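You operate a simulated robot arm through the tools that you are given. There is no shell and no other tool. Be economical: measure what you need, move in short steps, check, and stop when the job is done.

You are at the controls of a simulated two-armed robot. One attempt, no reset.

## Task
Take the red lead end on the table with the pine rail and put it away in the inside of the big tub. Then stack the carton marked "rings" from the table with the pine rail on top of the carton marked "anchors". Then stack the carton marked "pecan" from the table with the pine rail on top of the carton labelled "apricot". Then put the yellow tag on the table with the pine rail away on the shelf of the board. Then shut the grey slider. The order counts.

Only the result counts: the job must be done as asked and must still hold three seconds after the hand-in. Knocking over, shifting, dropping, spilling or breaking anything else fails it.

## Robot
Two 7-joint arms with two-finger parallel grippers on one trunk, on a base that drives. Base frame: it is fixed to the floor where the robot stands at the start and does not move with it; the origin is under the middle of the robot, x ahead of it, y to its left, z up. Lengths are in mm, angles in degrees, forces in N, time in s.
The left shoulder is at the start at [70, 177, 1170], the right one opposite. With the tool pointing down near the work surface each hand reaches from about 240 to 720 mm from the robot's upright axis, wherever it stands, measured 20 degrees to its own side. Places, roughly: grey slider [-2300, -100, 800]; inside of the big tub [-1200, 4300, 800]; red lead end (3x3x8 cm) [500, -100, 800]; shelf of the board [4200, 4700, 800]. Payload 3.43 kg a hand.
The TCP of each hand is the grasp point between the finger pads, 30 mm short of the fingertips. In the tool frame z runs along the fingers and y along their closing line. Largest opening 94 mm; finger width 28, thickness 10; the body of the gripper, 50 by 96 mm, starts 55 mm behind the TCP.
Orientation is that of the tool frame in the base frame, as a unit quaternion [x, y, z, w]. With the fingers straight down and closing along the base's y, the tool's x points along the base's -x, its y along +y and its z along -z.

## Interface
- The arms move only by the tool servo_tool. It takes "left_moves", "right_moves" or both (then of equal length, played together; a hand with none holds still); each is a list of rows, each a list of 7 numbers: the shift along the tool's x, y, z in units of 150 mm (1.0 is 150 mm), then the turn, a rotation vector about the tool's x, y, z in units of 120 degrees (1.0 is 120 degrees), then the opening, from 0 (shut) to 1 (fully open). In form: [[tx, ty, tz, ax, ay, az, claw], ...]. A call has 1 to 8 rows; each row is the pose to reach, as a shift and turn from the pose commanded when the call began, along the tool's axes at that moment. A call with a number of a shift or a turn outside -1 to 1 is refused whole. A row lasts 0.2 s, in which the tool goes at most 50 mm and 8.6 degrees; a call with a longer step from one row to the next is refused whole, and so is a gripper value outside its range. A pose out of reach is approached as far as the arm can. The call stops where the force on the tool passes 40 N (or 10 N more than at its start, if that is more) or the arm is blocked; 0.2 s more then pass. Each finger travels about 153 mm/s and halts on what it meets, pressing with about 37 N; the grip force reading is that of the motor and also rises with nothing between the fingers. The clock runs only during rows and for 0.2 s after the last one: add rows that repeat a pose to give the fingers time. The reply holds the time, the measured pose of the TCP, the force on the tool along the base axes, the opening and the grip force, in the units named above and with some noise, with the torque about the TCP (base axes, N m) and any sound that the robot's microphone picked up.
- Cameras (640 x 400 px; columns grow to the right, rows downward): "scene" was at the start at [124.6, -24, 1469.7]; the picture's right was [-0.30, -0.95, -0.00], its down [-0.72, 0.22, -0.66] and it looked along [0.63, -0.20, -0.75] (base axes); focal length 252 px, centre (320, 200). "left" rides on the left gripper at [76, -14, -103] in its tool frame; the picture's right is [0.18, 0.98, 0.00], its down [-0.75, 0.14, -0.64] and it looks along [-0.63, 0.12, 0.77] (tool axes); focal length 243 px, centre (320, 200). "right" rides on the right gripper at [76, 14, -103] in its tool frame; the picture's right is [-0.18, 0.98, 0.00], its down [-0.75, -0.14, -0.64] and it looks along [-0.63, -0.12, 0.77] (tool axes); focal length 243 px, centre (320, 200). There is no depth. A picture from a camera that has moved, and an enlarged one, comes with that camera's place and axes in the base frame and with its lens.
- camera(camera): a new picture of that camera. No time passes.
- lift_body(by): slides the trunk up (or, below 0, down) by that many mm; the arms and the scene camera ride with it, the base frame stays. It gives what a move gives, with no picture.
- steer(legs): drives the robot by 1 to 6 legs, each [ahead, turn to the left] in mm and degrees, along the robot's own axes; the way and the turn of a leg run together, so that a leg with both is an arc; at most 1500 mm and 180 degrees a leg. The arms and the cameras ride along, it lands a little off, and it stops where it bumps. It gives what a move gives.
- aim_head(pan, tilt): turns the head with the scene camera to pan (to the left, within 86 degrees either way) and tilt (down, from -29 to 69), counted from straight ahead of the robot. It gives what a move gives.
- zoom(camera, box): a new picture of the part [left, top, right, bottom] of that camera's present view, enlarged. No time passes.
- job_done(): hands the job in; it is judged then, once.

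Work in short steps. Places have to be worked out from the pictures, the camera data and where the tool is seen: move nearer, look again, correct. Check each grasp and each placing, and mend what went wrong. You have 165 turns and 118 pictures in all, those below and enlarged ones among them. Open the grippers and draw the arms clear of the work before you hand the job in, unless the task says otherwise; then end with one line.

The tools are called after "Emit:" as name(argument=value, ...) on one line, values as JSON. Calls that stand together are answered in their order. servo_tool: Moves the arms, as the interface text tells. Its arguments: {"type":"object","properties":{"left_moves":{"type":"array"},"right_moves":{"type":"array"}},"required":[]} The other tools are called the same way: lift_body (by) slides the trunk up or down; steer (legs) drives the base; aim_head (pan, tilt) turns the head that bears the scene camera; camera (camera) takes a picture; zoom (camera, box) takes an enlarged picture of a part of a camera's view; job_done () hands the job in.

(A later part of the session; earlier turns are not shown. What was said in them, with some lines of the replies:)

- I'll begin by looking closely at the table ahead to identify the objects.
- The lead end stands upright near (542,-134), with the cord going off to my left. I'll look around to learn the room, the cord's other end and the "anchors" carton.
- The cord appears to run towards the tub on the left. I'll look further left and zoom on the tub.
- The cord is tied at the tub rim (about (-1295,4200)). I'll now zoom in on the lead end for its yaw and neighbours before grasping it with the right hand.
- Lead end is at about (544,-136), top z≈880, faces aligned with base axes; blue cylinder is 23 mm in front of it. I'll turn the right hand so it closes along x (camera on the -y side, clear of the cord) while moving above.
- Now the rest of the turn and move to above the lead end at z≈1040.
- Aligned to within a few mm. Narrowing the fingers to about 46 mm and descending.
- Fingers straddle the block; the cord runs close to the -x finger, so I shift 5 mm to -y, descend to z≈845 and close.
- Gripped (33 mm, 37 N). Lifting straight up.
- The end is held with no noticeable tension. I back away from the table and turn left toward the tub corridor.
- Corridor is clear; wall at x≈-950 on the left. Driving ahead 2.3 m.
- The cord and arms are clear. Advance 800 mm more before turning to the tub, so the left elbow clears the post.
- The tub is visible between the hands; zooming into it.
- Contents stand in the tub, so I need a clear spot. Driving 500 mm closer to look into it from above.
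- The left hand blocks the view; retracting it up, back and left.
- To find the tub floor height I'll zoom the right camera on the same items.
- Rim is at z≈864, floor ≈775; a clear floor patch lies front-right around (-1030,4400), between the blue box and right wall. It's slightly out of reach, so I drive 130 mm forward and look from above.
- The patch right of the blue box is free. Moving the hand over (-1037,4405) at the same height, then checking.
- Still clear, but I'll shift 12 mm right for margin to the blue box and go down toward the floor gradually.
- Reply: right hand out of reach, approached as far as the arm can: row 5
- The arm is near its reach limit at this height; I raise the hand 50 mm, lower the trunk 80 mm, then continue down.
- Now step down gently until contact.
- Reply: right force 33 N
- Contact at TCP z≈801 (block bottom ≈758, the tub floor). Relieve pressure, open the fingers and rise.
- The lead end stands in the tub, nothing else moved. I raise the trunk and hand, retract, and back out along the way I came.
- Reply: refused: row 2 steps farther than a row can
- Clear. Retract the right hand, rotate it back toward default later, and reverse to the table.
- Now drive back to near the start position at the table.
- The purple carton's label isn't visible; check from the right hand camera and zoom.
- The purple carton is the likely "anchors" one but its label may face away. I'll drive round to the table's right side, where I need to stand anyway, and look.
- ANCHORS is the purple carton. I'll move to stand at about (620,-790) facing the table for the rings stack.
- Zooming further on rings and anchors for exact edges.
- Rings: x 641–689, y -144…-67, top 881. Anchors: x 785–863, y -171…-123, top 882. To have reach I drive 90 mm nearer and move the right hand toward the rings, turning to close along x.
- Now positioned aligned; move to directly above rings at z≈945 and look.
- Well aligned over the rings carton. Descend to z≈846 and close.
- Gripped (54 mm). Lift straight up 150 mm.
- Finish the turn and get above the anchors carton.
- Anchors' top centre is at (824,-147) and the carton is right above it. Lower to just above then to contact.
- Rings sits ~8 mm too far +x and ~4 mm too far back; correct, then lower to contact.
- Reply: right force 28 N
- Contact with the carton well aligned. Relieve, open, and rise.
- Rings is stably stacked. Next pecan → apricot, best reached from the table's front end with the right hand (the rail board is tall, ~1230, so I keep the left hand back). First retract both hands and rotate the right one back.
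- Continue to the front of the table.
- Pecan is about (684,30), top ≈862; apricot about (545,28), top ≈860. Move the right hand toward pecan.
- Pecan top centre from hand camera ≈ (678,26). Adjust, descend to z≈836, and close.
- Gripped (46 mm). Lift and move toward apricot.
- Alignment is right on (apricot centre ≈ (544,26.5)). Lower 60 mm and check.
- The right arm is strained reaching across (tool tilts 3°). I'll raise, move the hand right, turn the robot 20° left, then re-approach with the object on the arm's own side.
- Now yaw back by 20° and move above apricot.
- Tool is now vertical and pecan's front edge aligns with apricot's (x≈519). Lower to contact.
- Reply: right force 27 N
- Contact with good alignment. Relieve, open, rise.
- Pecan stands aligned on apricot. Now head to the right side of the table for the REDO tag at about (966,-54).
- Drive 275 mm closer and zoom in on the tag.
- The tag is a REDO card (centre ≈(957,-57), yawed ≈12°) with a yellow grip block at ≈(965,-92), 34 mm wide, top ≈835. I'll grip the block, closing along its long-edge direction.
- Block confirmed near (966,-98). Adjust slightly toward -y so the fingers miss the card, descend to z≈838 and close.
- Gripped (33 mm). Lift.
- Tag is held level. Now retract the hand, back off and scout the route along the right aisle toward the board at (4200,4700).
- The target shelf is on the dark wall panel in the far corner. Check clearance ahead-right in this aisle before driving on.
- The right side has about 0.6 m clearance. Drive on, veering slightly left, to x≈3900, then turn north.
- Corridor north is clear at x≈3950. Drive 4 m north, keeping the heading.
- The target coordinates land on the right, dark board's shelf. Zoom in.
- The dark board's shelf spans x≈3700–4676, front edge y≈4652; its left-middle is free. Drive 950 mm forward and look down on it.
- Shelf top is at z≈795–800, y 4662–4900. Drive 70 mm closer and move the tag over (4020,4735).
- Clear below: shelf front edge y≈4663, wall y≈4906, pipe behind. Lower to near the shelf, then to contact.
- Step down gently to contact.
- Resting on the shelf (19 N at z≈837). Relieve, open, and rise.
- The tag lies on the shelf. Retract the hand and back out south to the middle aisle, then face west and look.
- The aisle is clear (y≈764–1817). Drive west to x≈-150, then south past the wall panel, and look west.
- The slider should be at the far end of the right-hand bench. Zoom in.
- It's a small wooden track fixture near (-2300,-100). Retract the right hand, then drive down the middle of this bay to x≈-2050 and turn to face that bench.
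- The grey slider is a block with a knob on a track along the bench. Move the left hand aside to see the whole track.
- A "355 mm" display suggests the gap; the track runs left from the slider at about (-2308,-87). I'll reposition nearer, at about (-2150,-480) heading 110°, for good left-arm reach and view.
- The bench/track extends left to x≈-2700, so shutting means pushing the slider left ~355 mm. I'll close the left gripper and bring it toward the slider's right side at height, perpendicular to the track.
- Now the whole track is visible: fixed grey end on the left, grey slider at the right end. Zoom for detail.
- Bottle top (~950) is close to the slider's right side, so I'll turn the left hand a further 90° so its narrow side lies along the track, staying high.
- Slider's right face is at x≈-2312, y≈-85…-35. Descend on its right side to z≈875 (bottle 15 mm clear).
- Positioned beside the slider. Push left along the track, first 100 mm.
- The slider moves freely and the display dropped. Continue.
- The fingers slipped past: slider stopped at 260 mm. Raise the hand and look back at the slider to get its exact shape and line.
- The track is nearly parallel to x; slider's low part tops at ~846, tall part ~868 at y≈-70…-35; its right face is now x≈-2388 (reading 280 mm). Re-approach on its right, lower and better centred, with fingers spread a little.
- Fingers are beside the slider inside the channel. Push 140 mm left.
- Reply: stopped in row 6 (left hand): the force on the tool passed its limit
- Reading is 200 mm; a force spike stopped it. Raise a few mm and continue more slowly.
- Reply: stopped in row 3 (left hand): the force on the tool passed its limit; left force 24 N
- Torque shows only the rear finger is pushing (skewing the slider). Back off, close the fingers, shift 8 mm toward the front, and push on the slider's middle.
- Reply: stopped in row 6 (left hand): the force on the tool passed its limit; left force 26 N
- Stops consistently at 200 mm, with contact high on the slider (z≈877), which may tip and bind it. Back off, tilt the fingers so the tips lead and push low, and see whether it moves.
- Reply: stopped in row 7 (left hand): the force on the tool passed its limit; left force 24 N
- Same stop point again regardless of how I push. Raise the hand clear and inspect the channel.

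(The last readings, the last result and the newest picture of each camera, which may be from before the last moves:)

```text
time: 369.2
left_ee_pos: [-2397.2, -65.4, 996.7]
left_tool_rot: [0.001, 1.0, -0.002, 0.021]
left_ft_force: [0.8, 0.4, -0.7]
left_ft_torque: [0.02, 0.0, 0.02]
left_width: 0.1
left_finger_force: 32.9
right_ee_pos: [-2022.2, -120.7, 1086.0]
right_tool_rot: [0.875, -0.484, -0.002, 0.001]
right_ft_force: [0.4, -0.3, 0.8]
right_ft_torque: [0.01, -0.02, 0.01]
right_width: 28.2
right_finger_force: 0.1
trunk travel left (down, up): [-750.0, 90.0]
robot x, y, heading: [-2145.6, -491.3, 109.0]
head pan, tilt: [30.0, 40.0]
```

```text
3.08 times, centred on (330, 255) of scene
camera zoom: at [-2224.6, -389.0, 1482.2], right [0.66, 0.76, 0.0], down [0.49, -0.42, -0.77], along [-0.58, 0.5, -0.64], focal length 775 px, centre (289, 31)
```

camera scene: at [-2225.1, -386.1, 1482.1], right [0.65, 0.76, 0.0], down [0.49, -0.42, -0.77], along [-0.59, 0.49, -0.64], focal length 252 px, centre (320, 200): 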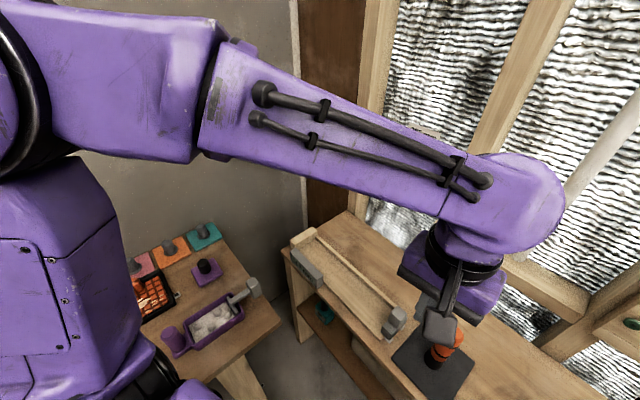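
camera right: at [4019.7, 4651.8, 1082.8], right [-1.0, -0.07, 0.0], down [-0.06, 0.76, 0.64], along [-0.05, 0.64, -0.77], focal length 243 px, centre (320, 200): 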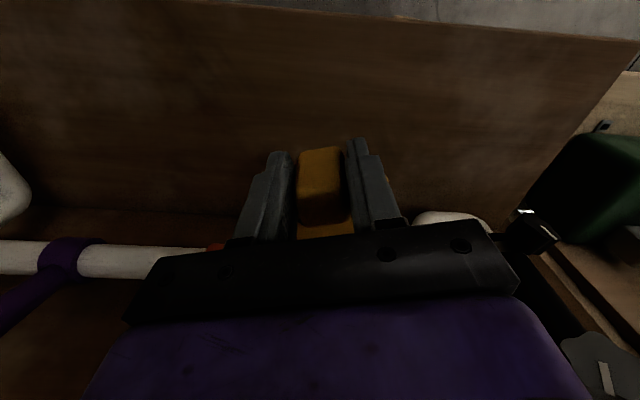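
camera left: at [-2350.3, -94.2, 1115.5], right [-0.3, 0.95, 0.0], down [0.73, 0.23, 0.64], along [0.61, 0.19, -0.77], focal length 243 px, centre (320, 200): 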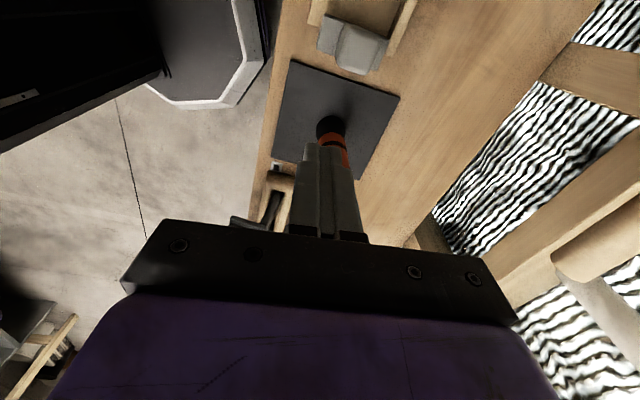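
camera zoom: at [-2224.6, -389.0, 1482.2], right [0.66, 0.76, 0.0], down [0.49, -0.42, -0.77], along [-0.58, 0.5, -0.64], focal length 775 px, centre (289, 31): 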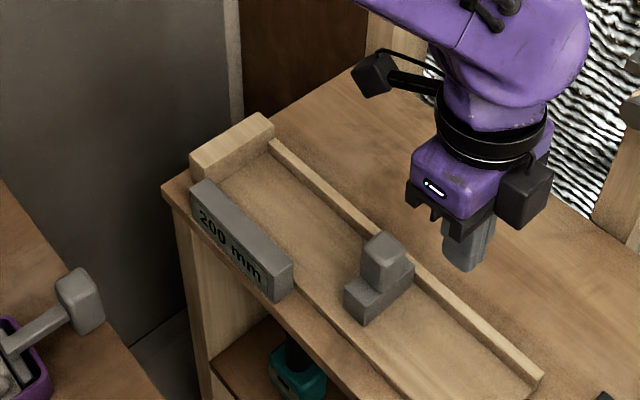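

The channel is empty and the display reads exactly 200 mm, its end stop, so the slider is shut. Raise the left hand, open the grippers, and back away.

Emit:
servo_tool(left_moves=[[0, 0, -0.25, 0, 0, 0, 0.3], [0, 0, -0.5, 0, 0, 0, 0.6], [0, 0, -0.75, 0, 0, 0, 0.6]], right_moves=[[0, 0, -0.1, 0, 0, 0, 0.5], [0, 0, -0.2, 0, 0, 0, 0.7], [0, 0, -0.3, 0, 0, 0, 0.7]])

Emit:
steer(legs=[[-350, 0]])

Emit:
camera(camera="scene")

```text
time: 370.0
left_ee_pos: [-2399.0, -65.2, 1108.2]
left_tool_rot: [0.002, 1.0, -0.002, 0.021]
left_ft_force: [-1.1, -0.2, -0.3]
left_ft_torque: [0.0, -0.04, 0.01]
left_width: 56.6
left_finger_force: 0.1
right_ee_pos: [-2022.5, -120.2, 1131.1]
right_tool_rot: [0.875, -0.485, -0.002, 0.0]
right_ft_force: [-0.1, -0.6, -0.4]
right_ft_torque: [-0.01, 0.01, 0.04]
right_width: 65.6
right_finger_force: 0.1
trunk travel left (down, up): [-750.0, 90.0]
robot x, y, heading: [-2144.4, -489.9, 109.1]
head pan, tilt: [30.0, 40.0]
```

```text
time: 372.2
left_ee_pos: [-2287.8, -382.7, 1107.7]
left_tool_rot: [0.004, 1.0, -0.003, 0.022]
left_ft_force: [0.1, -0.4, -0.4]
left_ft_torque: [-0.06, -0.02, -0.04]
left_width: 56.5
left_finger_force: 0.0
right_ee_pos: [-1911.3, -441.2, 1131.7]
right_tool_rot: [0.873, -0.488, -0.001, 0.0]
right_ft_force: [0.3, -1.7, -0.8]
right_ft_torque: [0.01, 0.01, 0.01]
right_width: 65.7
right_finger_force: 0.0
trunk travel left (down, up): [-750.0, 90.0]
robot x, y, heading: [-2036.9, -810.7, 108.6]
head pan, tilt: [30.0, 40.0]
```

```text
6 pictures are left
camera scene: at [-2114.7, -708.1, 1482.1], right [0.66, 0.75, 0.0], down [0.48, -0.43, -0.77], along [-0.57, 0.51, -0.64], focal length 252 px, centre (320, 200)
```

scene: 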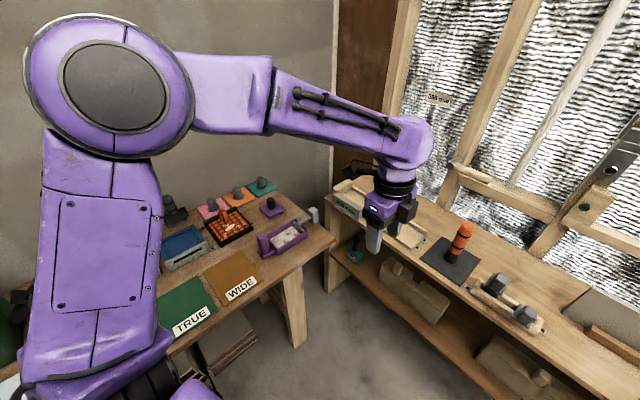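

There is a label on the stud near the track; check it, as it may tell the shut/setting position.

Emit:
zoom(camera="scene", box=[400, 80, 480, 120])

```text
8.00 times, centred on (440, 100) of scene
camera zoom: at [-2114.7, -708.1, 1482.1], right [0.66, 0.75, 0.0], down [0.48, -0.43, -0.77], along [-0.57, 0.51, -0.64], focal length 2015 px, centre (-640, 1000)
```

zoom: 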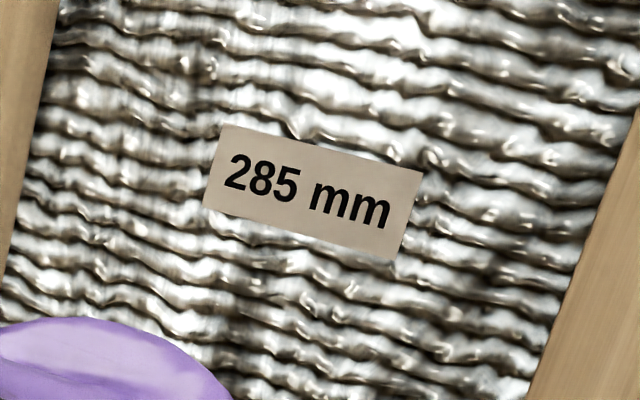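

The 285 mm label is a cutting length and has no bearing on "shut". The slider sits at its closed end stop (200 mm), both grippers are open and the arms are clear, so I hand in.

Emit:
job_done()

```text
The job is handed in.
```

I did all five steps in the order asked and handed the job in; the one I'm unsure of is the slider. It is pushed to a hard stop where its display reads 200 mm (355 mm at the start), and I took that stop to be shut.
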